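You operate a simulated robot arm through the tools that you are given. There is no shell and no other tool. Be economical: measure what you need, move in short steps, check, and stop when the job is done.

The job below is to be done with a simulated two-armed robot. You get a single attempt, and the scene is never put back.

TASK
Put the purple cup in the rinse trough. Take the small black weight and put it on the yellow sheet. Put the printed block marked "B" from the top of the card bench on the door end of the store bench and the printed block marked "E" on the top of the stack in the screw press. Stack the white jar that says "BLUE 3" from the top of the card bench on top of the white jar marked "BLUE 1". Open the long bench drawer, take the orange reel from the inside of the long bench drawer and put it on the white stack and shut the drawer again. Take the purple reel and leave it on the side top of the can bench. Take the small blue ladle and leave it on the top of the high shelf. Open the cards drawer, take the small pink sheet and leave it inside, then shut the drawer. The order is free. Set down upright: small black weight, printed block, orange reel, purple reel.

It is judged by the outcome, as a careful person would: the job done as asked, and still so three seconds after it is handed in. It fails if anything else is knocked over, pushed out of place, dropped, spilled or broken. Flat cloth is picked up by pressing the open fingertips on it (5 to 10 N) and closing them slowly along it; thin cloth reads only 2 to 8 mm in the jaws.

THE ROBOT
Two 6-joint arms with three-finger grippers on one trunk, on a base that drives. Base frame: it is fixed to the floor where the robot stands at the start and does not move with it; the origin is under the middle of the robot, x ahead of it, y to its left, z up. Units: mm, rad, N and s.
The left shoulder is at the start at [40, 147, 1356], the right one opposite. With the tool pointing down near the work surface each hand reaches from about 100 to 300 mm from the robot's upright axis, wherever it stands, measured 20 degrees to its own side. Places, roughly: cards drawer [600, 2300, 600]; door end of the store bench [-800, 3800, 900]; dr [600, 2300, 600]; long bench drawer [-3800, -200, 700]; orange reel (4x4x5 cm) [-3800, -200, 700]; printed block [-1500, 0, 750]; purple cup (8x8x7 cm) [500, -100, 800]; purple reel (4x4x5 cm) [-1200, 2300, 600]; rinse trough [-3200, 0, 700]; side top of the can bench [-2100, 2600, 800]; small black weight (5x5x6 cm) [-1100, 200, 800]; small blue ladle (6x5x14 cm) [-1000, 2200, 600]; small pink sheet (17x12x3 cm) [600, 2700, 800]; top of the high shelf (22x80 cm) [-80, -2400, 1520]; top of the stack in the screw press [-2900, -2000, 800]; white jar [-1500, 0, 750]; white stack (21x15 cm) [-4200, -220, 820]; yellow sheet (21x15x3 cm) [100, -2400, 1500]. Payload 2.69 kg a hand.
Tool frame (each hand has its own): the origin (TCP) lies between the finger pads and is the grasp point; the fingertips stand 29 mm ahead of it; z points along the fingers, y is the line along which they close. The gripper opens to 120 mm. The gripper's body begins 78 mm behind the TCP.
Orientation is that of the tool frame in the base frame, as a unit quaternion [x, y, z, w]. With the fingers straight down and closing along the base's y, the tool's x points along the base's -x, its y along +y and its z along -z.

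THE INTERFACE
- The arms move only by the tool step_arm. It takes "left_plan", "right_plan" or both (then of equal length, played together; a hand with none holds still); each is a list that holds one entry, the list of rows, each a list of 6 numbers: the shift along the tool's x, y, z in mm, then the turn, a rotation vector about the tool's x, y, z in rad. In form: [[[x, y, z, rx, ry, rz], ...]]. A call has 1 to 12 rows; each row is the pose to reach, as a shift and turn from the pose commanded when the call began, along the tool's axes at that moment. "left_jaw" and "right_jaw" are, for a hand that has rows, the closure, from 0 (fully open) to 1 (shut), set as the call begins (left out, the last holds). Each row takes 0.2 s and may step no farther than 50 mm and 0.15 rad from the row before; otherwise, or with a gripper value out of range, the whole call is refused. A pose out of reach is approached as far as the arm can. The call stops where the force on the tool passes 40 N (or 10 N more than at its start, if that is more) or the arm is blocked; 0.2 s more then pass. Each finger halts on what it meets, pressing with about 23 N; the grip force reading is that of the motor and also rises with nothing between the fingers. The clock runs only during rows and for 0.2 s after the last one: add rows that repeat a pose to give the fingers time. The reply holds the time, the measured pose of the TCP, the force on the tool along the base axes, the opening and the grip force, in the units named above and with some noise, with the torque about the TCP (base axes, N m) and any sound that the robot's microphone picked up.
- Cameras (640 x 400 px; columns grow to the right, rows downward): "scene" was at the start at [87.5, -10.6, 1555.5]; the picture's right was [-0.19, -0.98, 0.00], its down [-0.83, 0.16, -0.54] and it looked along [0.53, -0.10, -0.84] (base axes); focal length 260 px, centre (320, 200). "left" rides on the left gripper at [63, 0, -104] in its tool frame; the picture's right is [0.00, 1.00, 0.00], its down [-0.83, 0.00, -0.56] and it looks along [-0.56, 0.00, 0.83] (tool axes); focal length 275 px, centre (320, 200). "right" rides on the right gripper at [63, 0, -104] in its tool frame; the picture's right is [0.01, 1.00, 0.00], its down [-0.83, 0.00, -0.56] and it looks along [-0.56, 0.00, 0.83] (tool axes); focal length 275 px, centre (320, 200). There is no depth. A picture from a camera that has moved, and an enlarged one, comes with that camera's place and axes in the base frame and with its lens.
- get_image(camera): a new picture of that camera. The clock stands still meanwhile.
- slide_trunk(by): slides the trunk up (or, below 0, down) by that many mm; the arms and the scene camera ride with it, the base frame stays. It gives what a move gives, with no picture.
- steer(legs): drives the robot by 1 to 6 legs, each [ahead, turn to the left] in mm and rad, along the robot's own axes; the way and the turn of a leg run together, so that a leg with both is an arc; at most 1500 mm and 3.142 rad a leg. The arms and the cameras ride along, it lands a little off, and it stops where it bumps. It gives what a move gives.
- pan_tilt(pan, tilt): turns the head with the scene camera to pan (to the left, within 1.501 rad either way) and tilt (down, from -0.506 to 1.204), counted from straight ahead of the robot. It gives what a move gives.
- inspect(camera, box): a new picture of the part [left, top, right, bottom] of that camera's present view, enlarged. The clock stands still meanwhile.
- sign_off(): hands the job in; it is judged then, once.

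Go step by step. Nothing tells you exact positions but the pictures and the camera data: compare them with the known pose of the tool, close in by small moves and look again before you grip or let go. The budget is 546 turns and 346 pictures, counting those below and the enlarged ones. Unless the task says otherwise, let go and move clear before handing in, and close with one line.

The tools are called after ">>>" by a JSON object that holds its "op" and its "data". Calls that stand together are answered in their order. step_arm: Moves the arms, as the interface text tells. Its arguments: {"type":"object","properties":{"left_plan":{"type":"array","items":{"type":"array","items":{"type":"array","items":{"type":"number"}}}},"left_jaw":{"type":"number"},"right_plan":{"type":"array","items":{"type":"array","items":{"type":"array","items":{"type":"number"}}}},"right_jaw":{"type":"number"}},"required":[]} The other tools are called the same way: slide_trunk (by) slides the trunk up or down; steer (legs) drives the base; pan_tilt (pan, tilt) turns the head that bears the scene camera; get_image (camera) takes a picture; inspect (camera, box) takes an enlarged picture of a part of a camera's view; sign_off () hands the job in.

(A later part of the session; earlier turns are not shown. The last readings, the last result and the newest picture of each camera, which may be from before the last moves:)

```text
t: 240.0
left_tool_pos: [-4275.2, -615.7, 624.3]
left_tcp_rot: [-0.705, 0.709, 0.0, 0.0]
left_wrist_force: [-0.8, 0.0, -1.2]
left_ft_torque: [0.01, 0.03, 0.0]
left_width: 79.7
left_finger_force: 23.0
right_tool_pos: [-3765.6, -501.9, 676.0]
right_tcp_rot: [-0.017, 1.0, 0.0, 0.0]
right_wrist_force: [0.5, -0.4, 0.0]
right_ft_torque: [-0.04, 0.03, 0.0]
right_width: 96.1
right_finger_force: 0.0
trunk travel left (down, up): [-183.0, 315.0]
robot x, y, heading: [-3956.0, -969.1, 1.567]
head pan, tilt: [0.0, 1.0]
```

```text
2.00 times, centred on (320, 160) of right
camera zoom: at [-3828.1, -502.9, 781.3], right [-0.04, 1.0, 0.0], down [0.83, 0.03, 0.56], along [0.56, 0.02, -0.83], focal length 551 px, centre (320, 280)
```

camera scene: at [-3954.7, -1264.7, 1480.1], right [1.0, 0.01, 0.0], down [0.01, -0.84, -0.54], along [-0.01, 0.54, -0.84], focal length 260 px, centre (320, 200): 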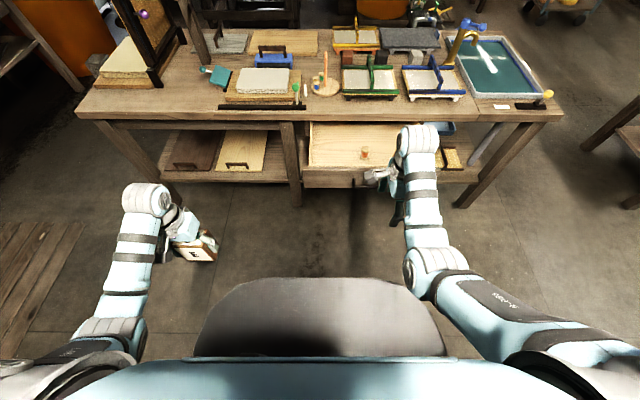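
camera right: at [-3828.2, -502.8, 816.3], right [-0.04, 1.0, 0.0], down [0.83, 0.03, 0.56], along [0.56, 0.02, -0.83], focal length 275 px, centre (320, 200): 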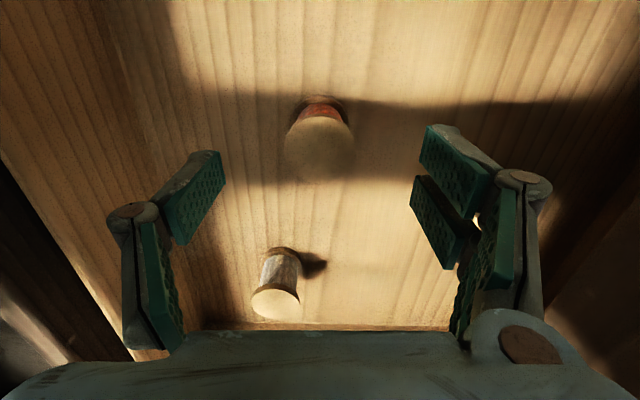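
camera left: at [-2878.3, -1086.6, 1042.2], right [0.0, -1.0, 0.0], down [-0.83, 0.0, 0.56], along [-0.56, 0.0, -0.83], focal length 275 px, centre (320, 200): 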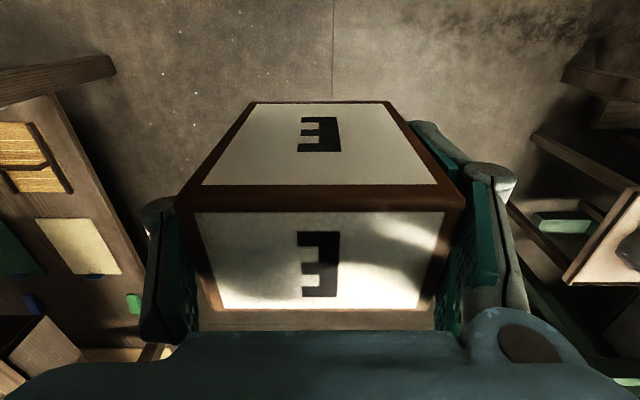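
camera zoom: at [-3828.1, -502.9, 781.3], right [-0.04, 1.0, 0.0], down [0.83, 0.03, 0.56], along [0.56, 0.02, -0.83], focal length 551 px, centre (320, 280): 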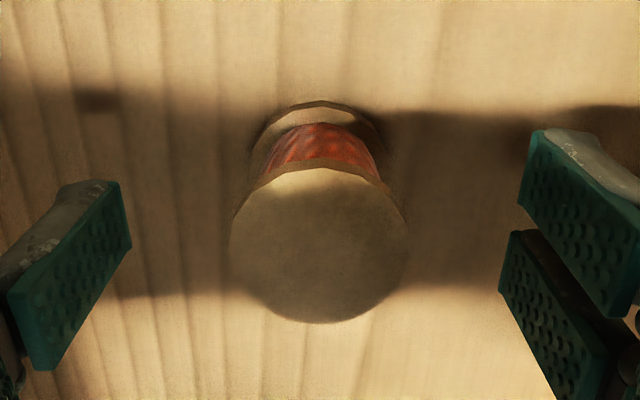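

>>> {"op": "slide_trunk", "data": {"by": -11}}

>>> {"op": "step_arm", "data": {"right_plan": [[[0, 0, 0, 0, 0, 0], [0, 0, 0, 0, 0, 0], [0, 0, 0, 0, 0, 0], [0, 0, 0, 0, 0, 0], [0, 0, 0, 0, 0, 0]]], "right_jaw": 1}}

>>> {"op": "slide_trunk", "data": {"by": 120}}

>>> {"op": "get_image", "data": {"camera": "right"}}

```text
t: 240.6
left_tool_pos: [-4274.7, -615.2, 614.6]
left_tcp_rot: [-0.705, 0.71, 0.0, 0.0]
left_wrist_force: [0.8, -0.3, -1.8]
left_ft_torque: [-0.01, 0.04, -0.01]
left_width: 79.7
left_finger_force: 23.2
right_tool_pos: [-3766.3, -501.5, 665.2]
right_tcp_rot: [-0.016, 1.0, 0.0, 0.0]
right_wrist_force: [-1.1, -0.2, -0.2]
right_ft_torque: [-0.01, 0.0, -0.04]
right_width: 96.2
right_finger_force: 0.1
trunk travel left (down, up): [-172.0, 326.0]
robot x, y, heading: [-3950.4, -968.9, 1.567]
head pan, tilt: [0.0, 1.0]
```

```text
t: 241.8
left_tool_pos: [-4274.0, -614.9, 613.2]
left_tcp_rot: [-0.705, 0.709, 0.0, 0.0]
left_wrist_force: [-0.4, -0.9, -1.4]
left_ft_torque: [-0.01, 0.04, 0.0]
left_width: 79.4
left_finger_force: 22.7
right_tool_pos: [-3767.3, -501.4, 664.8]
right_tcp_rot: [-0.017, 1.0, 0.0, 0.0]
right_wrist_force: [0.4, 0.2, 2.6]
right_ft_torque: [-0.05, 0.02, 0.01]
right_width: 36.6
right_finger_force: 22.8
trunk travel left (down, up): [-172.0, 326.0]
robot x, y, heading: [-3952.1, -970.3, 1.57]
head pan, tilt: [0.0, 1.0]
```

```text
t: 243.3
left_tool_pos: [-4274.0, -614.7, 732.9]
left_tcp_rot: [-0.705, 0.709, -0.002, -0.001]
left_wrist_force: [0.7, -0.1, -0.8]
left_ft_torque: [0.0, 0.01, 0.0]
left_width: 79.6
left_finger_force: 23.2
right_tool_pos: [-3766.1, -500.9, 784.0]
right_tcp_rot: [-0.017, 1.0, 0.0, 0.0]
right_wrist_force: [0.7, 0.4, 0.6]
right_ft_torque: [0.02, -0.02, -0.02]
right_width: 36.2
right_finger_force: 22.9
trunk travel left (down, up): [-292.0, 206.0]
robot x, y, heading: [-3952.0, -967.9, 1.566]
head pan, tilt: [0.0, 1.0]
```

```text
270 pictures are left
camera right: at [-3828.2, -502.6, 889.4], right [-0.04, 1.0, 0.0], down [0.83, 0.03, 0.56], along [0.56, 0.02, -0.83], focal length 275 px, centre (320, 200)
```

right: 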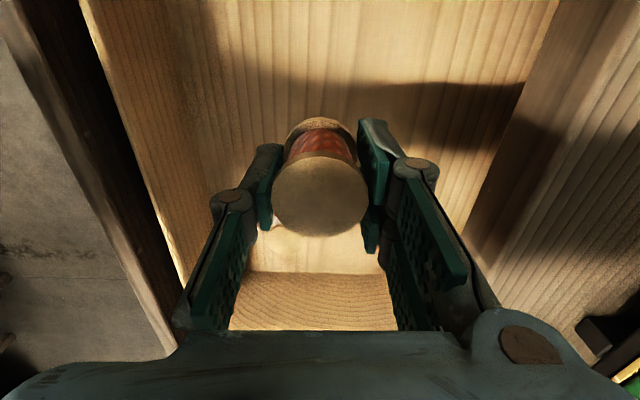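

Reel held. I'll swing the left hand outward, then drive to the white stack.

>>> {"op": "step_arm", "data": {"left_plan": [[[34, 20, 0, 0, 0, 0], [68, 40, 0, 0, 0, 0], [100, 60, 0, 0, 0, 0], [135, 80, 0, 0, 0, 0]]]}}

>>> {"op": "slide_trunk", "data": {"by": 180}}

>>> {"op": "steer", "data": {"legs": [[-150, 0], [0, 1.571], [449, 0], [0, -1.571]]}}

>>> {"op": "get_image", "data": {"camera": "scene"}}

```text
t: 244.3
left_tool_pos: [-4354.0, -751.2, 734.1]
left_tcp_rot: [-0.706, 0.708, 0.0, 0.001]
left_wrist_force: [-0.4, 0.8, -2.5]
left_ft_torque: [0.0, 0.0, 0.02]
left_width: 79.8
left_finger_force: 23.5
right_tool_pos: [-3766.6, -502.1, 784.9]
right_tcp_rot: [-0.016, 1.0, 0.0, 0.001]
right_wrist_force: [0.3, -0.3, 0.2]
right_ft_torque: [-0.01, -0.02, 0.04]
right_width: 36.4
right_finger_force: 22.8
trunk travel left (down, up): [-292.0, 206.0]
robot x, y, heading: [-3951.9, -965.4, 1.57]
head pan, tilt: [0.0, 1.0]
```

```text
t: 246.3
left_tool_pos: [-4353.6, -750.8, 915.9]
left_tcp_rot: [-0.706, 0.708, 0.0, -0.001]
left_wrist_force: [-0.5, 0.2, -2.3]
left_ft_torque: [0.0, 0.01, -0.03]
left_width: 79.7
left_finger_force: 22.9
right_tool_pos: [-3766.1, -501.6, 966.2]
right_tcp_rot: [-0.017, 1.0, 0.0, 0.0]
right_wrist_force: [-0.2, -0.3, -0.3]
right_ft_torque: [0.03, -0.03, 0.0]
right_width: 36.3
right_finger_force: 22.9
trunk travel left (down, up): [-472.0, 26.0]
robot x, y, heading: [-3957.2, -968.4, 1.573]
head pan, tilt: [0.0, 1.0]
```

```text
t: 257.7
left_tool_pos: [-4791.2, -849.5, 915.2]
left_tcp_rot: [-0.674, 0.739, 0.001, 0.0]
left_wrist_force: [-0.5, -0.1, -0.1]
left_ft_torque: [-0.01, -0.02, 0.02]
left_width: 79.6
left_finger_force: 22.9
right_tool_pos: [-4184.4, -651.2, 965.9]
right_tcp_rot: [0.026, 1.0, 0.0, 0.0]
right_wrist_force: [-0.1, -0.9, -0.2]
right_ft_torque: [0.0, 0.02, 0.02]
right_width: 36.5
right_finger_force: 23.0
trunk travel left (down, up): [-472.0, 26.0]
robot x, y, heading: [-4412.0, -1101.3, 1.481]
head pan, tilt: [0.0, 1.0]
```

```text
269 pictures are left
camera scene: at [-4405.5, -1008.5, 1544.7], right [1.0, -0.09, 0.0], down [-0.07, -0.84, -0.54], along [0.05, 0.54, -0.84], focal length 260 px, centre (320, 200)
```

scene: 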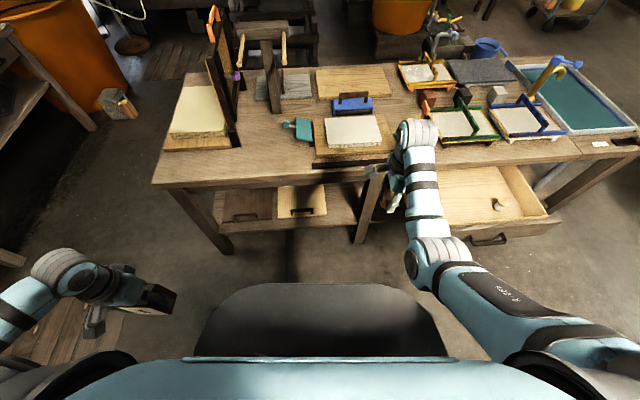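

>>> {"op": "steer", "data": {"legs": [[0, 0.085], [360, 0]]}}

>>> {"op": "get_image", "data": {"camera": "right"}}

>>> {"op": "get_image", "data": {"camera": "scene"}}

```text
t: 260.6
left_tool_pos: [-4817.5, -532.3, 916.5]
left_tcp_rot: [0.711, -0.703, -0.001, -0.001]
left_wrist_force: [-0.3, -1.3, -1.2]
left_ft_torque: [-0.01, 0.0, -0.03]
left_width: 79.9
left_finger_force: 23.0
right_tool_pos: [-4232.5, -272.8, 965.2]
right_tcp_rot: [-0.025, 1.0, 0.0, 0.0]
right_wrist_force: [1.0, 0.3, 0.0]
right_ft_torque: [0.03, -0.02, 0.01]
right_width: 36.7
right_finger_force: 22.7
trunk travel left (down, up): [-472.0, 26.0]
robot x, y, heading: [-4415.6, -741.0, 1.585]
head pan, tilt: [0.0, 1.0]
```

```text
268 pictures are left
camera right: at [-4295.8, -275.6, 1071.3], right [-0.05, 1.0, 0.0], down [0.83, 0.04, 0.56], along [0.56, 0.03, -0.83], focal length 275 px, centre (320, 200)
```

right: 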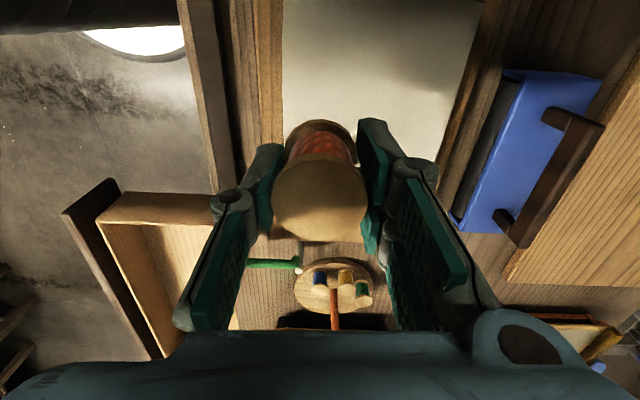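

```text
267 pictures are left
camera scene: at [-4416.2, -651.1, 1544.9], right [1.0, 0.01, 0.0], down [0.01, -0.84, -0.54], along [-0.01, 0.54, -0.84], focal length 260 px, centre (320, 200)
```

scene: 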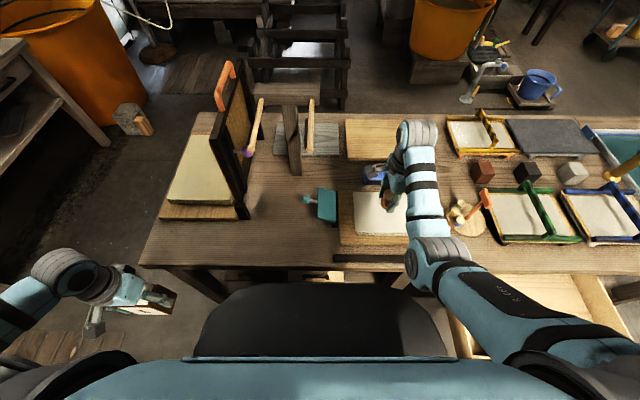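

>>> {"op": "steer", "data": {"legs": [[42, -0.01]]}}

>>> {"op": "step_arm", "data": {"right_plan": [[[-10, 2, 0, 0, 0, 0], [-20, 4, 0, 0, 0, 0], [-20, 4, 0, 0, 0, 0]]]}}

>>> {"op": "get_image", "data": {"camera": "right"}}

```text
t: 261.4
left_tool_pos: [-4815.7, -493.0, 918.5]
left_tcp_rot: [0.707, -0.707, -0.002, -0.003]
left_wrist_force: [0.5, -1.1, -1.7]
left_ft_torque: [0.07, 0.0, -0.04]
left_width: 79.6
left_finger_force: 23.5
right_tool_pos: [-4229.9, -237.6, 969.8]
right_tcp_rot: [-0.022, 1.0, 0.003, 0.0]
right_wrist_force: [0.8, 0.1, 0.0]
right_ft_torque: [0.12, 0.01, 0.01]
right_width: 36.5
right_finger_force: 22.5
trunk travel left (down, up): [-472.0, 26.0]
robot x, y, heading: [-4414.9, -698.9, 1.581]
head pan, tilt: [0.0, 1.0]
```

```text
t: 262.2
left_tool_pos: [-4815.4, -486.3, 915.1]
left_tcp_rot: [0.707, -0.707, 0.0, 0.0]
left_wrist_force: [-0.9, 0.1, -1.9]
left_ft_torque: [0.0, 0.0, -0.01]
left_width: 79.4
left_finger_force: 23.4
right_tool_pos: [-4210.3, -226.7, 965.9]
right_tcp_rot: [-0.021, 1.0, 0.0, 0.0]
right_wrist_force: [0.2, -0.1, -1.0]
right_ft_torque: [-0.01, 0.0, -0.01]
right_width: 36.1
right_finger_force: 23.2
trunk travel left (down, up): [-472.0, 26.0]
robot x, y, heading: [-4416.7, -697.1, 1.575]
head pan, tilt: [0.0, 1.0]
```

```text
266 pictures are left
camera right: at [-4272.4, -229.9, 1070.7], right [-0.05, 1.0, 0.0], down [0.83, 0.04, 0.56], along [0.56, 0.03, -0.83], focal length 275 px, centre (320, 200)
```

right: 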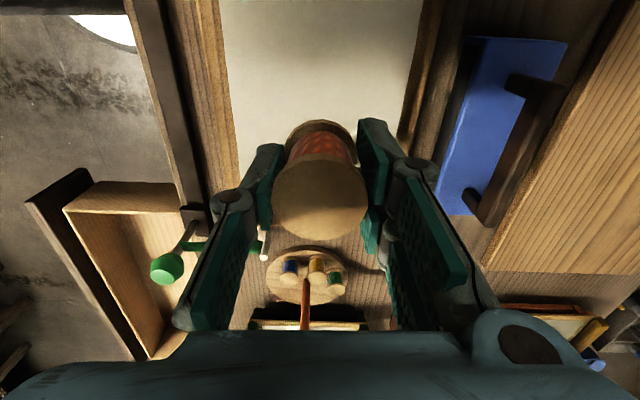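

>>> {"op": "inspect", "data": {"camera": "right", "box": [180, 60, 460, 260]}}

>>> {"op": "inspect", "data": {"camera": "scene", "box": [320, 160, 480, 290]}}

```text
2.00 times, centred on (320, 160) of right
camera zoom: at [-4272.4, -229.9, 1070.7], right [-0.05, 1.0, 0.0], down [0.83, 0.04, 0.56], along [0.56, 0.03, -0.83], focal length 551 px, centre (320, 280)
```

zoom: 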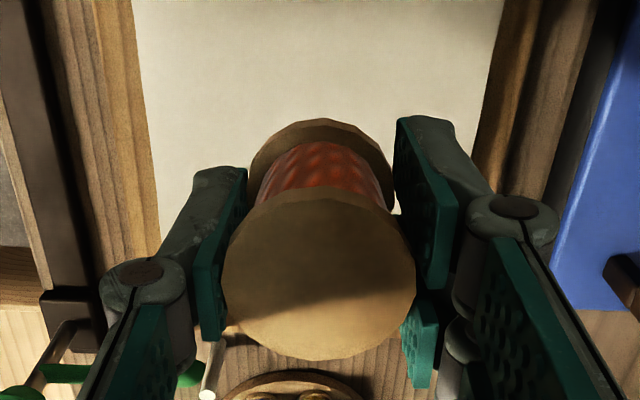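

```text
3.08 times, centred on (400, 225) of scene
camera zoom: at [-4416.1, -608.4, 1544.8], right [1.0, 0.01, 0.0], down [0.01, -0.84, -0.54], along [0.0, 0.54, -0.84], focal length 801 px, centre (74, 123)
```

zoom: 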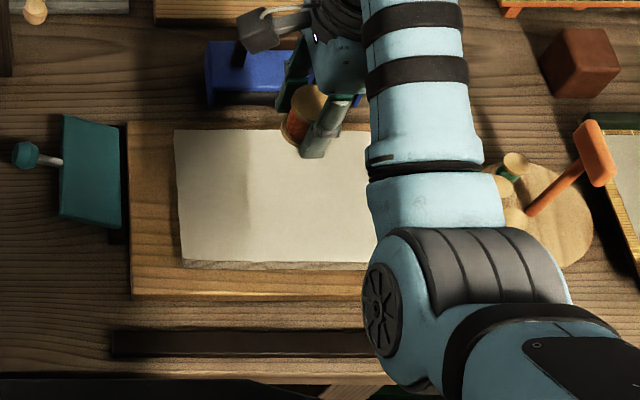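

>>> {"op": "slide_trunk", "data": {"by": -92}}

>>> {"op": "slide_trunk", "data": {"by": -8}}

>>> {"op": "inspect", "data": {"camera": "right", "box": [180, 60, 460, 260]}}

```text
t: 263.5
left_tool_pos: [-4816.0, -485.7, 823.0]
left_tcp_rot: [0.707, -0.707, 0.001, 0.001]
left_wrist_force: [1.0, -0.8, -0.7]
left_ft_torque: [0.0, 0.01, 0.0]
left_width: 79.8
left_finger_force: 23.1
right_tool_pos: [-4210.1, -227.3, 872.6]
right_tcp_rot: [-0.021, 1.0, 0.0, 0.0]
right_wrist_force: [-0.3, -0.2, 0.6]
right_ft_torque: [0.01, -0.01, 0.01]
right_width: 36.4
right_finger_force: 23.2
trunk travel left (down, up): [-380.0, 118.0]
robot x, y, heading: [-4411.2, -699.9, 1.576]
head pan, tilt: [0.0, 1.0]
```

```text
t: 264.1
left_tool_pos: [-4815.0, -485.0, 814.6]
left_tcp_rot: [0.708, -0.706, 0.001, 0.0]
left_wrist_force: [-0.3, -0.3, -1.5]
left_ft_torque: [0.0, 0.0, -0.03]
left_width: 79.7
left_finger_force: 23.1
right_tool_pos: [-4210.7, -226.3, 864.7]
right_tcp_rot: [-0.021, 1.0, -0.001, 0.0]
right_wrist_force: [0.4, -0.1, -0.4]
right_ft_torque: [-0.02, 0.03, -0.02]
right_width: 36.2
right_finger_force: 23.3
trunk travel left (down, up): [-372.0, 126.0]
robot x, y, heading: [-4413.6, -699.2, 1.577]
head pan, tilt: [0.0, 1.0]
```

```text
2.00 times, centred on (320, 160) of right
camera zoom: at [-4272.3, -228.7, 969.0], right [-0.05, 1.0, 0.0], down [0.83, 0.04, 0.56], along [0.56, 0.02, -0.83], focal length 551 px, centre (320, 280)
```

zoom: 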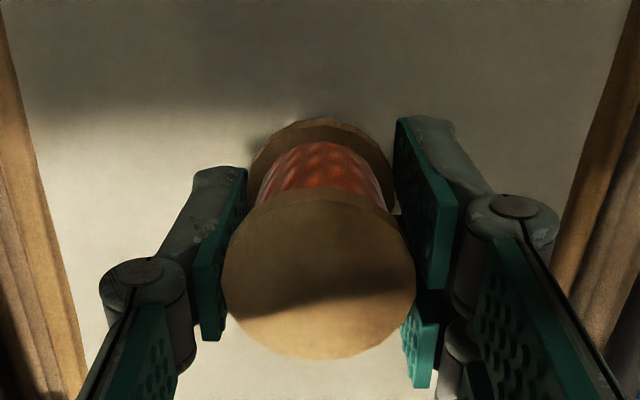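

>>> {"op": "slide_trunk", "data": {"by": -4}}

>>> {"op": "slide_trunk", "data": {"by": -4}}

>>> {"op": "slide_trunk", "data": {"by": -4}}

```text
t: 264.6
left_tool_pos: [-4815.4, -486.0, 810.1]
left_tcp_rot: [0.708, -0.706, 0.0, 0.001]
left_wrist_force: [0.5, 0.2, -1.4]
left_ft_torque: [-0.01, -0.03, -0.02]
left_width: 79.7
left_finger_force: 22.9
right_tool_pos: [-4210.6, -226.6, 859.9]
right_tcp_rot: [-0.02, 1.0, 0.0, 0.0]
right_wrist_force: [0.6, -0.5, -0.4]
right_ft_torque: [-0.02, -0.02, -0.01]
right_width: 36.5
right_finger_force: 23.2
trunk travel left (down, up): [-368.0, 130.0]
robot x, y, heading: [-4413.4, -698.7, 1.578]
head pan, tilt: [0.0, 1.0]
```

```text
t: 265.1
left_tool_pos: [-4815.2, -484.8, 806.0]
left_tcp_rot: [0.708, -0.706, 0.001, 0.001]
left_wrist_force: [-0.3, 0.1, -0.5]
left_ft_torque: [0.01, -0.03, 0.0]
left_width: 79.7
left_finger_force: 23.0
right_tool_pos: [-4209.9, -226.0, 855.8]
right_tcp_rot: [-0.021, 1.0, 0.0, -0.001]
right_wrist_force: [0.1, 0.6, -0.8]
right_ft_torque: [-0.03, 0.05, 0.03]
right_width: 36.2
right_finger_force: 22.8
trunk travel left (down, up): [-364.0, 134.0]
robot x, y, heading: [-4414.0, -697.1, 1.571]
head pan, tilt: [0.0, 1.0]
```

```text
t: 265.7
left_tool_pos: [-4815.6, -486.4, 802.8]
left_tcp_rot: [0.708, -0.707, 0.001, 0.0]
left_wrist_force: [0.1, 0.0, -1.6]
left_ft_torque: [0.0, 0.01, 0.03]
left_width: 79.7
left_finger_force: 23.0
right_tool_pos: [-4209.4, -226.3, 852.8]
right_tcp_rot: [-0.021, 1.0, 0.0, 0.0]
right_wrist_force: [-0.3, -0.9, 2.4]
right_ft_torque: [0.0, 0.01, -0.04]
right_width: 36.2
right_finger_force: 23.1
trunk travel left (down, up): [-360.0, 138.0]
robot x, y, heading: [-4410.9, -700.1, 1.579]
head pan, tilt: [0.0, 1.0]
```

Contact (stack top ≈ 815). One more millimetre, release and lift.

>>> {"op": "slide_trunk", "data": {"by": -1}}

>>> {"op": "step_arm", "data": {"right_plan": [[[0, 0, 0, 0, 0, 0], [0, 0, 0, 0, 0, 0], [0, 0, 0, 0, 0, 0]]], "right_jaw": 0.45}}

>>> {"op": "slide_trunk", "data": {"by": 130}}

>>> {"op": "get_image", "data": {"camera": "right"}}

```text
t: 266.2
left_tool_pos: [-4815.5, -487.0, 800.7]
left_tcp_rot: [0.708, -0.706, 0.0, -0.001]
left_wrist_force: [-0.6, -0.8, -1.5]
left_ft_torque: [-0.04, 0.03, -0.01]
left_width: 79.5
left_finger_force: 23.3
right_tool_pos: [-4210.1, -225.5, 851.1]
right_tcp_rot: [-0.02, 1.0, 0.001, 0.001]
right_wrist_force: [0.3, 1.6, 11.1]
right_ft_torque: [-0.18, -0.01, 0.01]
right_width: 36.2
right_finger_force: 23.2
trunk travel left (down, up): [-359.0, 139.0]
robot x, y, heading: [-4414.1, -699.3, 1.577]
head pan, tilt: [0.0, 1.0]
```

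```text
t: 267.0
left_tool_pos: [-4814.4, -485.5, 800.9]
left_tcp_rot: [0.708, -0.706, 0.0, 0.001]
left_wrist_force: [0.6, 0.2, -1.8]
left_ft_torque: [-0.04, 0.0, 0.02]
left_width: 79.8
left_finger_force: 23.1
right_tool_pos: [-4210.7, -226.7, 850.6]
right_tcp_rot: [-0.021, 1.0, 0.0, 0.0]
right_wrist_force: [0.9, 0.0, 0.5]
right_ft_torque: [-0.01, 0.0, 0.0]
right_width: 65.9
right_finger_force: 0.0
trunk travel left (down, up): [-359.0, 139.0]
robot x, y, heading: [-4413.6, -699.7, 1.573]
head pan, tilt: [0.0, 1.0]
```

```text
t: 268.6
left_tool_pos: [-4815.1, -485.4, 932.9]
left_tcp_rot: [0.708, -0.706, 0.001, 0.0]
left_wrist_force: [0.3, 0.0, -2.6]
left_ft_torque: [-0.01, -0.01, -0.01]
left_width: 79.7
left_finger_force: 22.7
right_tool_pos: [-4209.6, -226.4, 981.6]
right_tcp_rot: [-0.021, 1.0, 0.0, 0.001]
right_wrist_force: [-0.5, 0.4, -0.8]
right_ft_torque: [0.02, 0.0, -0.02]
right_width: 66.2
right_finger_force: 0.1
trunk travel left (down, up): [-489.0, 9.0]
robot x, y, heading: [-4414.2, -700.3, 1.575]
head pan, tilt: [0.0, 1.0]
```

```text
262 pictures are left
camera right: at [-4272.3, -228.9, 1086.9], right [-0.05, 1.0, 0.0], down [0.83, 0.04, 0.56], along [0.56, 0.02, -0.83], focal length 275 px, centre (320, 200)
```

right: 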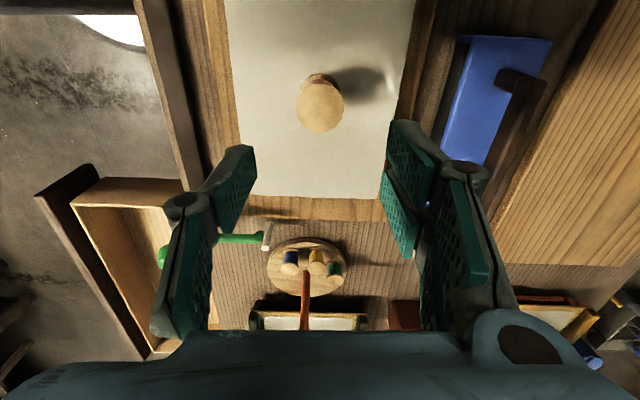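

The orange reel stands upright on the white stack. Now return to the drawer to shut it, unwinding the right wrist on the way.

>>> {"op": "steer", "data": {"legs": [[-520, 0], [0, -1.575], [450, 0], [0, 1.571]]}}

>>> {"op": "step_arm", "data": {"right_plan": [[[0, 0, 5, 0, 0, -0.14], [0, 0, 10, 0, 0, -0.28], [0, 0, 15, 0, 0, -0.42], [0, 0, 20, 0, 0, -0.56], [0, 0, 25, 0, 0, -0.7], [0, 0, 30, 0, 0, -0.84], [0, 0, 30, 0, 0, -0.98], [0, 0, 30, 0, 0, -1.12], [0, 0, 30, 0, 0, -1.26], [0, 0, 30, 0, 0, -1.4], [0, 0, 30, 0, 0, -1.54]]], "right_jaw": 1}}

>>> {"op": "get_image", "data": {"camera": "scene"}}

```text
t: 281.4
left_tool_pos: [-4379.2, -999.1, 932.1]
left_tcp_rot: [0.725, -0.689, 0.001, 0.001]
left_wrist_force: [-0.6, 0.1, -1.5]
left_ft_torque: [-0.03, 0.0, 0.03]
left_width: 79.5
left_finger_force: 23.0
right_tool_pos: [-3787.8, -709.5, 981.2]
right_tcp_rot: [-0.046, 0.999, 0.0, 0.0]
right_wrist_force: [0.3, 0.5, 0.4]
right_ft_torque: [-0.04, 0.01, -0.02]
right_width: 66.1
right_finger_force: 0.0
trunk travel left (down, up): [-489.0, 9.0]
robot x, y, heading: [-3969.8, -1191.5, 1.628]
head pan, tilt: [0.0, 1.0]
```

```text
t: 283.8
left_tool_pos: [-4380.8, -999.3, 932.2]
left_tcp_rot: [0.725, -0.688, 0.0, 0.001]
left_wrist_force: [0.5, 0.2, -1.4]
left_ft_torque: [-0.03, 0.04, -0.02]
left_width: 79.7
left_finger_force: 23.0
right_tool_pos: [-3789.2, -709.9, 952.7]
right_tcp_rot: [0.729, -0.685, 0.0, 0.001]
right_wrist_force: [-0.8, 0.2, -0.1]
right_ft_torque: [0.01, -0.02, -0.01]
right_width: 0.3
right_finger_force: 23.0
trunk travel left (down, up): [-489.0, 9.0]
robot x, y, heading: [-3969.4, -1191.4, 1.626]
head pan, tilt: [0.0, 1.0]
```

```text
261 pictures are left
camera scene: at [-3975.2, -1099.8, 1561.1], right [1.0, 0.06, 0.0], down [0.05, -0.84, -0.54], along [-0.03, 0.54, -0.84], focal length 260 px, centre (320, 200)
```

scene: 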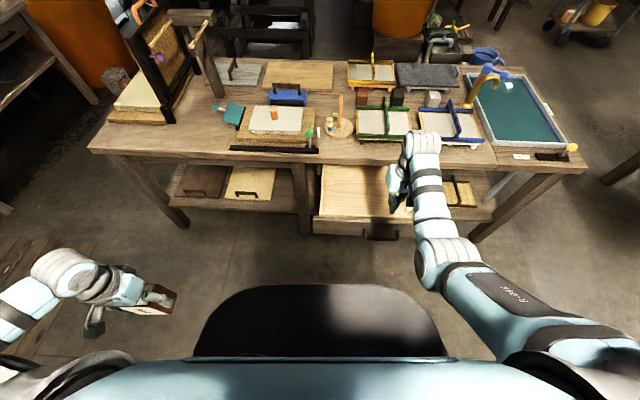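

>>> {"op": "steer", "data": {"legs": [[0, -0.055], [-100, 0]]}}

>>> {"op": "slide_trunk", "data": {"by": -260}}

>>> {"op": "get_image", "data": {"camera": "right"}}

```text
t: 285.4
left_tool_pos: [-4368.6, -1069.9, 929.5]
left_tcp_rot: [-0.706, 0.708, -0.002, -0.003]
left_wrist_force: [-0.8, 0.2, -1.3]
left_ft_torque: [-0.06, -0.02, 0.02]
left_width: 79.8
left_finger_force: 23.4
right_tool_pos: [-3762.4, -812.6, 948.2]
right_tcp_rot: [0.709, -0.705, 0.003, 0.002]
right_wrist_force: [-0.2, 0.5, -0.2]
right_ft_torque: [-0.06, -0.04, -0.01]
right_width: 0.1
right_finger_force: 23.4
trunk travel left (down, up): [-489.0, 9.0]
robot x, y, heading: [-3970.7, -1289.8, 1.568]
head pan, tilt: [0.0, 1.0]
```

```text
t: 288.0
left_tool_pos: [-4368.1, -1074.8, 673.0]
left_tcp_rot: [-0.705, 0.709, -0.001, 0.0]
left_wrist_force: [-1.0, 0.3, -1.2]
left_ft_torque: [-0.01, 0.05, 0.0]
left_width: 79.5
left_finger_force: 23.3
right_tool_pos: [-3763.5, -818.6, 691.7]
right_tcp_rot: [0.709, -0.705, 0.0, 0.0]
right_wrist_force: [-0.8, -0.4, -0.6]
right_ft_torque: [-0.02, -0.01, 0.02]
right_width: 0.0
right_finger_force: 23.0
trunk travel left (down, up): [-229.0, 269.0]
robot x, y, heading: [-3968.6, -1291.3, 1.569]
head pan, tilt: [0.0, 1.0]
```

```text
260 pictures are left
camera right: at [-3760.9, -881.0, 797.0], right [-1.0, -0.01, 0.0], down [-0.01, 0.83, 0.56], along [-0.01, 0.56, -0.83], focal length 275 px, centre (320, 200)
```

right: 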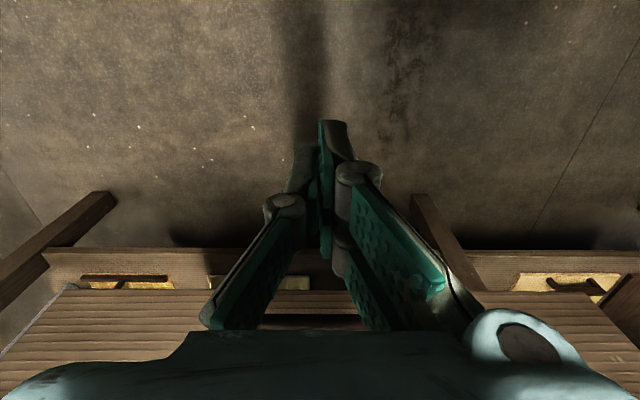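

>>> {"op": "steer", "data": {"legs": [[200, 0]]}}

>>> {"op": "get_image", "data": {"camera": "scene"}}

```text
t: 289.6
left_tool_pos: [-4370.3, -883.2, 672.8]
left_tcp_rot: [-0.706, 0.708, -0.001, -0.001]
left_wrist_force: [-0.1, 0.0, -1.4]
left_ft_torque: [0.01, -0.01, -0.02]
left_width: 79.9
left_finger_force: 23.5
right_tool_pos: [-3764.0, -626.2, 692.5]
right_tcp_rot: [0.709, -0.705, -0.001, -0.001]
right_wrist_force: [0.4, 0.5, 0.3]
right_ft_torque: [0.0, 0.01, -0.02]
right_width: 0.2
right_finger_force: 23.3
trunk travel left (down, up): [-229.0, 269.0]
robot x, y, heading: [-3970.4, -1098.2, 1.573]
head pan, tilt: [0.0, 1.0]
```

```text
259 pictures are left
camera scene: at [-3970.6, -1005.9, 1301.7], right [1.0, 0.0, 0.0], down [0.0, -0.84, -0.54], along [0.0, 0.54, -0.84], focal length 260 px, centre (320, 200)
```

scene: 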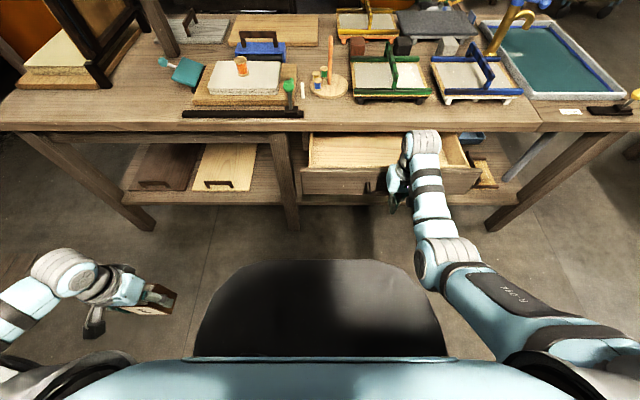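

>>> {"op": "steer", "data": {"legs": [[160, 0]]}}

>>> {"op": "steer", "data": {"legs": [[20, 0]]}}

>>> {"op": "steer", "data": {"legs": [[15, 0]]}}

>>> {"op": "get_image", "data": {"camera": "scene"}}

```text
t: 291.0
left_tool_pos: [-4370.0, -724.4, 671.4]
left_tcp_rot: [0.707, -0.707, 0.001, 0.0]
left_wrist_force: [0.1, -0.2, -1.7]
left_ft_torque: [-0.02, 0.03, -0.01]
left_width: 79.7
left_finger_force: 23.0
right_tool_pos: [-3765.1, -465.9, 692.1]
right_tcp_rot: [0.71, -0.704, 0.0, 0.0]
right_wrist_force: [-0.2, 0.7, -0.1]
right_ft_torque: [-0.04, 0.0, -0.01]
right_width: 0.0
right_finger_force: 23.1
trunk travel left (down, up): [-229.0, 269.0]
robot x, y, heading: [-3966.9, -940.9, 1.573]
head pan, tilt: [0.0, 1.0]
```

```text
t: 291.9
left_tool_pos: [-4370.6, -705.2, 671.9]
left_tcp_rot: [0.707, -0.707, 0.001, 0.001]
left_wrist_force: [-0.6, 0.4, -1.8]
left_ft_torque: [-0.04, 0.01, -0.02]
left_width: 79.7
left_finger_force: 22.8
right_tool_pos: [-3766.2, -450.8, 689.1]
right_tcp_rot: [0.71, -0.704, 0.008, 0.007]
right_wrist_force: [0.8, -3.2, 1.2]
right_ft_torque: [-0.01, -0.05, 0.03]
right_width: 0.0
right_finger_force: 22.9
trunk travel left (down, up): [-229.0, 269.0]
robot x, y, heading: [-3970.9, -921.1, 1.576]
head pan, tilt: [0.0, 1.0]
stopped in leg 1: the force on the tool passed its limit at 61 N (the readings are from after the stop); the commanded pose is now the measured one
```

```text
t: 292.8
left_tool_pos: [-4370.7, -695.9, 672.4]
left_tcp_rot: [-0.707, 0.708, -0.002, 0.0]
left_wrist_force: [-0.5, -1.0, -1.8]
left_ft_torque: [-0.01, -0.01, 0.02]
left_width: 79.7
left_finger_force: 23.0
right_tool_pos: [-3766.2, -451.2, 687.6]
right_tcp_rot: [0.71, -0.703, 0.016, 0.016]
right_wrist_force: [1.7, -10.8, 3.7]
right_ft_torque: [0.04, 0.16, 0.0]
right_width: 0.2
right_finger_force: 23.0
trunk travel left (down, up): [-229.0, 269.0]
robot x, y, heading: [-3971.3, -906.7, 1.569]
head pan, tilt: [0.0, 1.0]
stopped in leg 1: the force on the tool passed its limit at 54 N (the readings are from after the stop); the commanded pose is now the measured one
```

```text
258 pictures are left
camera scene: at [-3971.6, -819.8, 1301.9], right [1.0, 0.0, 0.0], down [0.0, -0.84, -0.54], along [0.0, 0.54, -0.84], focal length 260 px, centre (320, 200)
```

scene: 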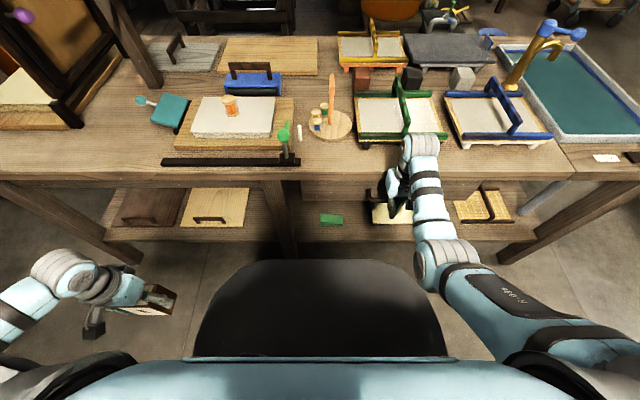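

>>> {"op": "steer", "data": {"legs": [[-250, 0]]}}

>>> {"op": "slide_trunk", "data": {"by": 60}}

>>> {"op": "inspect", "data": {"camera": "scene", "box": [260, 60, 500, 210]}}

>>> {"op": "get_image", "data": {"camera": "right"}}

```text
t: 294.6
left_tool_pos: [-4370.6, -951.1, 672.0]
left_tcp_rot: [0.711, -0.703, 0.002, 0.002]
left_wrist_force: [-0.3, 0.9, -1.1]
left_ft_torque: [-0.02, -0.01, 0.01]
left_width: 79.6
left_finger_force: 23.1
right_tool_pos: [-3769.4, -696.4, 686.4]
right_tcp_rot: [0.715, -0.699, 0.016, 0.017]
right_wrist_force: [0.7, 0.1, 0.7]
right_ft_torque: [0.01, 0.02, 0.01]
right_width: 0.3
right_finger_force: 23.1
trunk travel left (down, up): [-229.0, 269.0]
robot x, y, heading: [-3971.1, -1161.1, 1.583]
head pan, tilt: [0.0, 1.0]
```

```text
t: 295.6
left_tool_pos: [-4370.9, -950.9, 731.5]
left_tcp_rot: [0.712, -0.702, 0.002, 0.0]
left_wrist_force: [0.1, 0.2, -1.6]
left_ft_torque: [-0.03, 0.01, -0.02]
left_width: 79.7
left_finger_force: 22.8
right_tool_pos: [-3769.9, -696.3, 745.6]
right_tcp_rot: [0.715, -0.699, 0.016, 0.017]
right_wrist_force: [0.0, 0.2, -0.2]
right_ft_torque: [-0.02, -0.02, -0.03]
right_width: 0.0
right_finger_force: 23.3
trunk travel left (down, up): [-289.0, 209.0]
robot x, y, heading: [-3964.7, -1160.7, 1.583]
head pan, tilt: [0.0, 1.0]
```

```text
2.67 times, centred on (380, 135) of scene
camera zoom: at [-3970.4, -1068.2, 1361.1], right [1.0, 0.01, 0.0], down [0.01, -0.84, -0.54], along [-0.01, 0.54, -0.84], focal length 694 px, centre (160, 373)
```

zoom: 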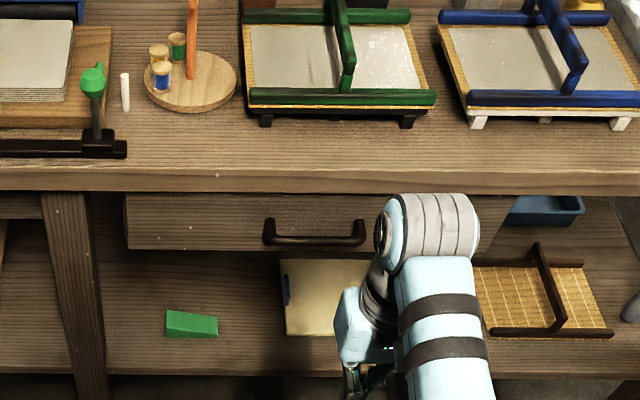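

```text
256 pictures are left
camera right: at [-3766.9, -754.9, 853.5], right [-1.0, -0.03, 0.0], down [-0.02, 0.86, 0.52], along [-0.02, 0.52, -0.86], focal length 275 px, centre (320, 200)
```

right: 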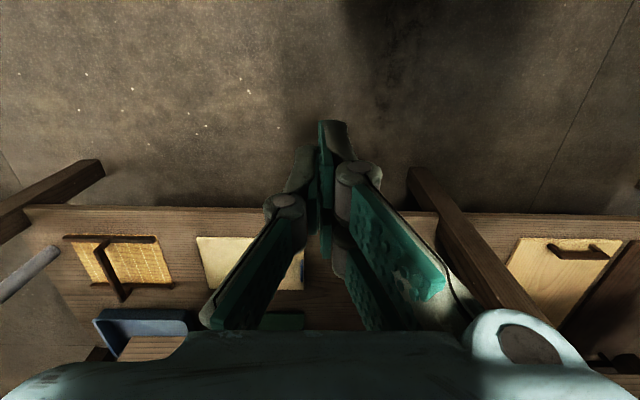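

Drawer is shut (bar back at y≈-425). Now to the screw press with E: raise, level the right tool, and drive over for a look.

>>> {"op": "slide_trunk", "data": {"by": 200}}

>>> {"op": "steer", "data": {"legs": [[0, -1.583], [780, 0], [0, -1.571]]}}

>>> {"op": "pan_tilt", "data": {"pan": 0.15, "tilt": 0.6}}

>>> {"op": "get_image", "data": {"camera": "scene"}}

```text
t: 297.7
left_tool_pos: [-4370.6, -951.4, 931.3]
left_tcp_rot: [0.711, -0.703, 0.001, 0.0]
left_wrist_force: [0.7, -0.4, -1.5]
left_ft_torque: [0.01, -0.01, 0.03]
left_width: 79.6
left_finger_force: 22.9
right_tool_pos: [-3769.2, -697.0, 946.9]
right_tcp_rot: [0.715, -0.699, 0.015, 0.017]
right_wrist_force: [-0.1, -0.2, 0.6]
right_ft_torque: [0.0, 0.01, 0.01]
right_width: 0.1
right_finger_force: 23.7
trunk travel left (down, up): [-489.0, 9.0]
robot x, y, heading: [-3968.5, -1159.6, 1.586]
head pan, tilt: [0.0, 1.0]
```

```text
t: 309.7
left_tool_pos: [-2778.8, -1354.2, 931.8]
left_tcp_rot: [0.71, 0.704, 0.0, 0.0]
left_wrist_force: [0.4, -0.9, -2.1]
left_ft_torque: [-0.01, -0.01, 0.03]
left_width: 79.7
left_finger_force: 22.7
right_tool_pos: [-3385.3, -1597.6, 947.1]
right_tcp_rot: [0.705, 0.709, 0.017, -0.015]
right_wrist_force: [0.3, 0.2, 0.3]
right_ft_torque: [0.03, 0.02, 0.02]
right_width: 0.0
right_finger_force: 23.6
trunk travel left (down, up): [-489.0, 9.0]
robot x, y, heading: [-3181.3, -1136.9, -1.581]
head pan, tilt: [0.0, 1.0]
```

```text
t: 310.6
left_tool_pos: [-2779.1, -1354.8, 932.4]
left_tcp_rot: [0.71, 0.704, 0.001, -0.001]
left_wrist_force: [0.5, -1.1, -1.6]
left_ft_torque: [0.01, 0.0, -0.02]
left_width: 79.7
left_finger_force: 22.9
right_tool_pos: [-3386.1, -1597.4, 946.5]
right_tcp_rot: [0.706, 0.708, 0.017, -0.015]
right_wrist_force: [-0.3, 0.8, -0.2]
right_ft_torque: [-0.02, 0.0, 0.02]
right_width: 0.2
right_finger_force: 23.1
trunk travel left (down, up): [-489.0, 9.0]
robot x, y, heading: [-3179.3, -1137.7, -1.576]
head pan, tilt: [0.15, 0.6]
```

```text
255 pictures are left
camera scene: at [-3166.9, -1242.9, 1593.1], right [-0.99, -0.14, 0.0], down [-0.08, 0.56, -0.82], along [0.12, -0.82, -0.57], focal length 260 px, centre (320, 200)
```

scene: 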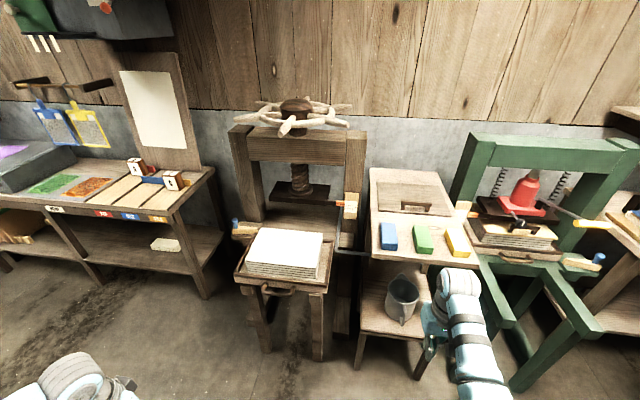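

Stack in the wooden screw press is centred near (-2915,-2000), top ≈815. I'll swap arm postures (right tucked out, left forward) then approach.

>>> {"op": "step_arm", "data": {"left_plan": [[[-31, -30, 0, 0, 0, 0], [-62, -60, 0, 0, 0, 0], [-93, -90, 0, 0, 0, 0], [-124, -120, 0, 0, 0, 0], [-155, -150, 0, 0, 0, 0], [-186, -180, 0, 0, 0, 0], [-215, -208, 0, 0, 0, 0]]], "right_plan": [[[34, -28, 0, 0, 0, 0], [68, -56, 0, 0, -0.02, 0], [102, -84, 0, 0, -0.045, 0], [136, -112, 0, 0, -0.045, 0], [170, -140, 0, 0, -0.045, 0], [204, -168, 0, 0, -0.045, 0], [235, -194, 0, 0, -0.045, 0]]]}}

>>> {"op": "steer", "data": {"legs": [[0, 1.571], [80, 0], [0, -1.571], [250, 0]]}}

>>> {"op": "pan_tilt", "data": {"pan": 0.2, "tilt": 0.7}}

>>> {"op": "get_image", "data": {"camera": "scene"}}

>>> {"op": "get_image", "data": {"camera": "left"}}

```text
t: 312.2
left_tool_pos: [-2990.5, -1570.1, 929.9]
left_tcp_rot: [0.71, 0.705, 0.002, -0.001]
left_wrist_force: [0.4, -0.5, -2.0]
left_ft_torque: [0.05, 0.05, -0.02]
left_width: 79.7
left_finger_force: 22.8
right_tool_pos: [-3582.5, -1365.4, 954.8]
right_tcp_rot: [0.707, 0.708, 0.002, 0.003]
right_wrist_force: [0.3, 0.5, -0.3]
right_ft_torque: [-0.05, -0.03, 0.01]
right_width: 0.0
right_finger_force: 23.1
trunk travel left (down, up): [-489.0, 9.0]
robot x, y, heading: [-3178.2, -1138.7, -1.574]
head pan, tilt: [0.15, 0.6]
```

```text
t: 322.3
left_tool_pos: [-2868.4, -1804.7, 930.9]
left_tcp_rot: [0.686, 0.727, 0.001, 0.0]
left_wrist_force: [0.5, 0.5, -0.5]
left_ft_torque: [0.01, 0.0, -0.01]
left_width: 79.8
left_finger_force: 22.6
right_tool_pos: [-3473.8, -1639.4, 956.5]
right_tcp_rot: [0.683, 0.73, 0.001, 0.003]
right_wrist_force: [0.2, 0.8, -0.6]
right_ft_torque: [-0.01, 0.0, -0.01]
right_width: 0.0
right_finger_force: 22.9
trunk travel left (down, up): [-489.0, 9.0]
robot x, y, heading: [-3083.7, -1389.8, -1.51]
head pan, tilt: [0.15, 0.6]
```

```text
t: 323.0
left_tool_pos: [-2869.5, -1805.9, 931.6]
left_tcp_rot: [0.686, 0.727, 0.002, -0.001]
left_wrist_force: [0.3, 0.2, -2.0]
left_ft_torque: [0.0, 0.01, 0.0]
left_width: 79.6
left_finger_force: 23.3
right_tool_pos: [-3472.9, -1640.2, 955.8]
right_tcp_rot: [0.683, 0.73, 0.002, 0.001]
right_wrist_force: [-0.5, 0.3, -0.3]
right_ft_torque: [0.01, 0.01, 0.02]
right_width: 0.1
right_finger_force: 23.6
trunk travel left (down, up): [-489.0, 9.0]
robot x, y, heading: [-3082.2, -1389.1, -1.513]
head pan, tilt: [0.201, 0.7]
```

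```text
254 pictures are left
camera scene: at [-3064.0, -1486.8, 1584.6], right [-0.97, -0.26, 0.0], down [-0.17, 0.62, -0.77], along [0.2, -0.74, -0.64], focal length 260 px, centre (320, 200)
```

scene: 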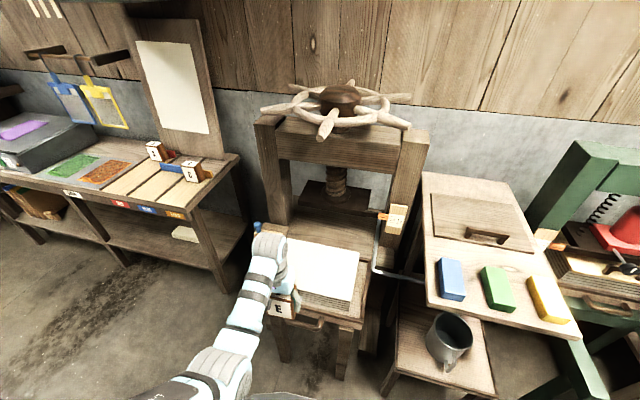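

```text
253 pictures are left
camera left: at [-2872.2, -1743.4, 1035.0], right [1.0, 0.05, 0.0], down [0.04, -0.83, 0.55], along [0.03, -0.55, -0.83], focal length 275 px, centre (320, 200)
```

left: 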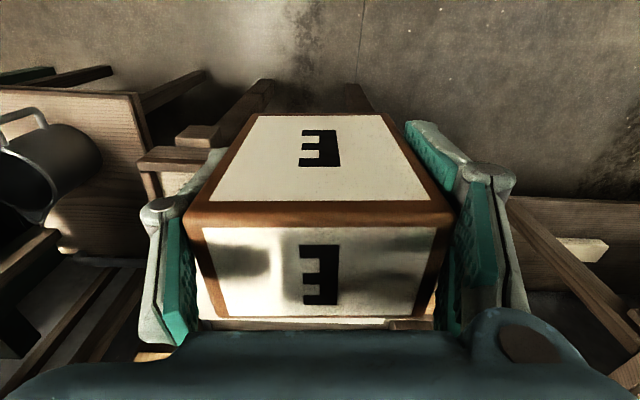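

>>> {"op": "steer", "data": {"legs": [[0, -0.055], [150, 0]]}}

>>> {"op": "get_image", "data": {"camera": "left"}}

>>> {"op": "get_image", "data": {"camera": "scene"}}

```text
t: 324.8
left_tool_pos: [-2892.1, -1965.4, 932.8]
left_tcp_rot: [0.707, 0.707, 0.0, 0.0]
left_wrist_force: [0.7, 0.2, -1.3]
left_ft_torque: [-0.02, 0.05, -0.02]
left_width: 79.7
left_finger_force: 22.9
right_tool_pos: [-3486.5, -1764.9, 956.8]
right_tcp_rot: [0.704, 0.711, 0.0, 0.002]
right_wrist_force: [-0.5, -0.8, 0.0]
right_ft_torque: [-0.04, 0.02, 0.02]
right_width: 0.0
right_finger_force: 23.0
trunk travel left (down, up): [-489.0, 9.0]
robot x, y, heading: [-3085.6, -1534.3, -1.571]
head pan, tilt: [0.201, 0.7]
```

```text
252 pictures are left
camera left: at [-2892.5, -1902.2, 1036.0], right [1.0, 0.0, 0.0], down [0.0, -0.83, 0.56], along [0.0, -0.56, -0.83], focal length 275 px, centre (320, 200)
```

left: 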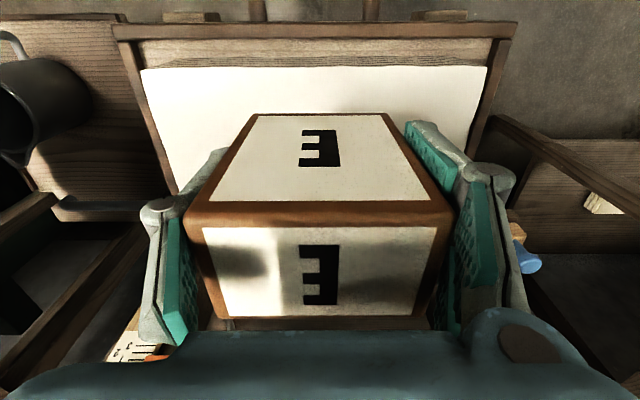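

```text
251 pictures are left
camera scene: at [-3069.5, -1633.8, 1584.9], right [-0.98, -0.2, 0.0], down [-0.13, 0.63, -0.77], along [0.15, -0.75, -0.64], focal length 260 px, centre (320, 200)
```

scene: 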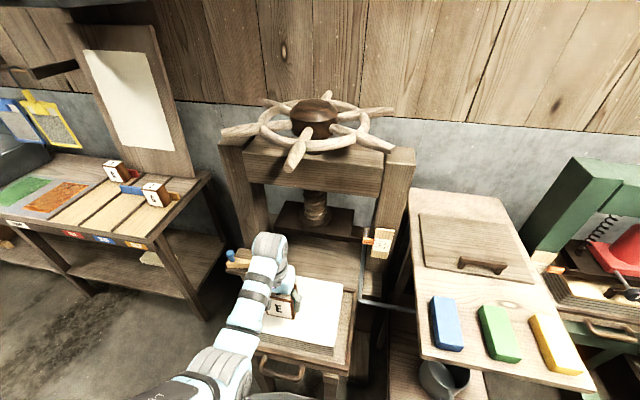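

>>> {"op": "steer", "data": {"legs": [[38, 0]]}}

>>> {"op": "slide_trunk", "data": {"by": -55}}

>>> {"op": "get_image", "data": {"camera": "left"}}

>>> {"op": "inspect", "data": {"camera": "scene", "box": [200, 180, 400, 340]}}

```text
t: 325.6
left_tool_pos: [-2893.8, -1998.6, 932.6]
left_tcp_rot: [0.707, 0.707, -0.001, 0.002]
left_wrist_force: [0.3, 1.3, -0.1]
left_ft_torque: [-0.08, -0.03, -0.03]
left_width: 80.0
left_finger_force: 22.2
right_tool_pos: [-3485.4, -1799.0, 957.8]
right_tcp_rot: [0.705, 0.71, -0.001, 0.003]
right_wrist_force: [-0.1, 0.8, 0.1]
right_ft_torque: [-0.1, 0.03, -0.03]
right_width: 0.3
right_finger_force: 22.9
trunk travel left (down, up): [-489.0, 9.0]
robot x, y, heading: [-3083.3, -1574.1, -1.572]
head pan, tilt: [0.201, 0.7]
```

```text
t: 326.6
left_tool_pos: [-2893.2, -2005.7, 875.2]
left_tcp_rot: [0.707, 0.707, 0.002, -0.002]
left_wrist_force: [-0.2, -0.6, -1.1]
left_ft_torque: [0.02, 0.0, 0.0]
left_width: 79.8
left_finger_force: 22.5
right_tool_pos: [-3486.1, -1804.8, 900.7]
right_tcp_rot: [0.704, 0.71, 0.002, 0.001]
right_wrist_force: [-0.1, -0.2, -0.2]
right_ft_torque: [-0.01, 0.03, 0.01]
right_width: 0.0
right_finger_force: 22.9
trunk travel left (down, up): [-434.0, 64.0]
robot x, y, heading: [-3085.7, -1575.5, -1.567]
head pan, tilt: [0.201, 0.7]
```

```text
250 pictures are left
camera left: at [-2892.5, -1943.1, 979.4], right [1.0, -0.01, 0.0], down [0.0, -0.83, 0.55], along [0.0, -0.55, -0.83], focal length 275 px, centre (320, 200)
```

left: 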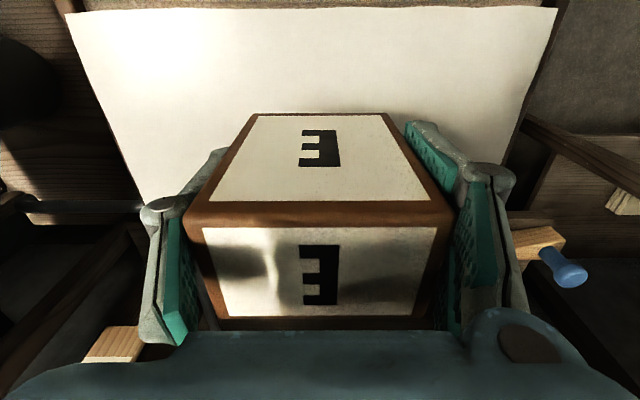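

```text
2.50 times, centred on (300, 260) of scene
camera zoom: at [-3069.2, -1677.1, 1529.5], right [-0.98, -0.2, 0.0], down [-0.13, 0.63, -0.76], along [0.15, -0.75, -0.65], focal length 651 px, centre (370, 50)
```

zoom: 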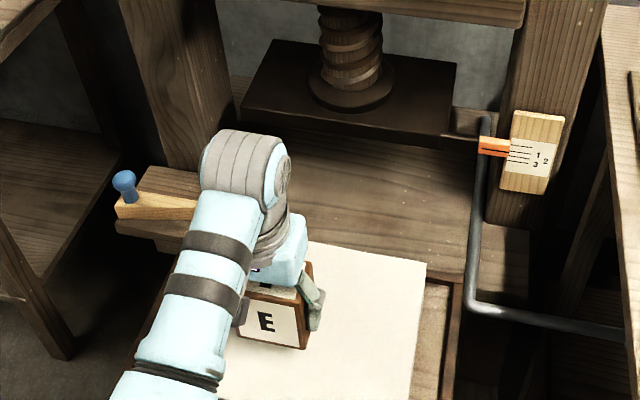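

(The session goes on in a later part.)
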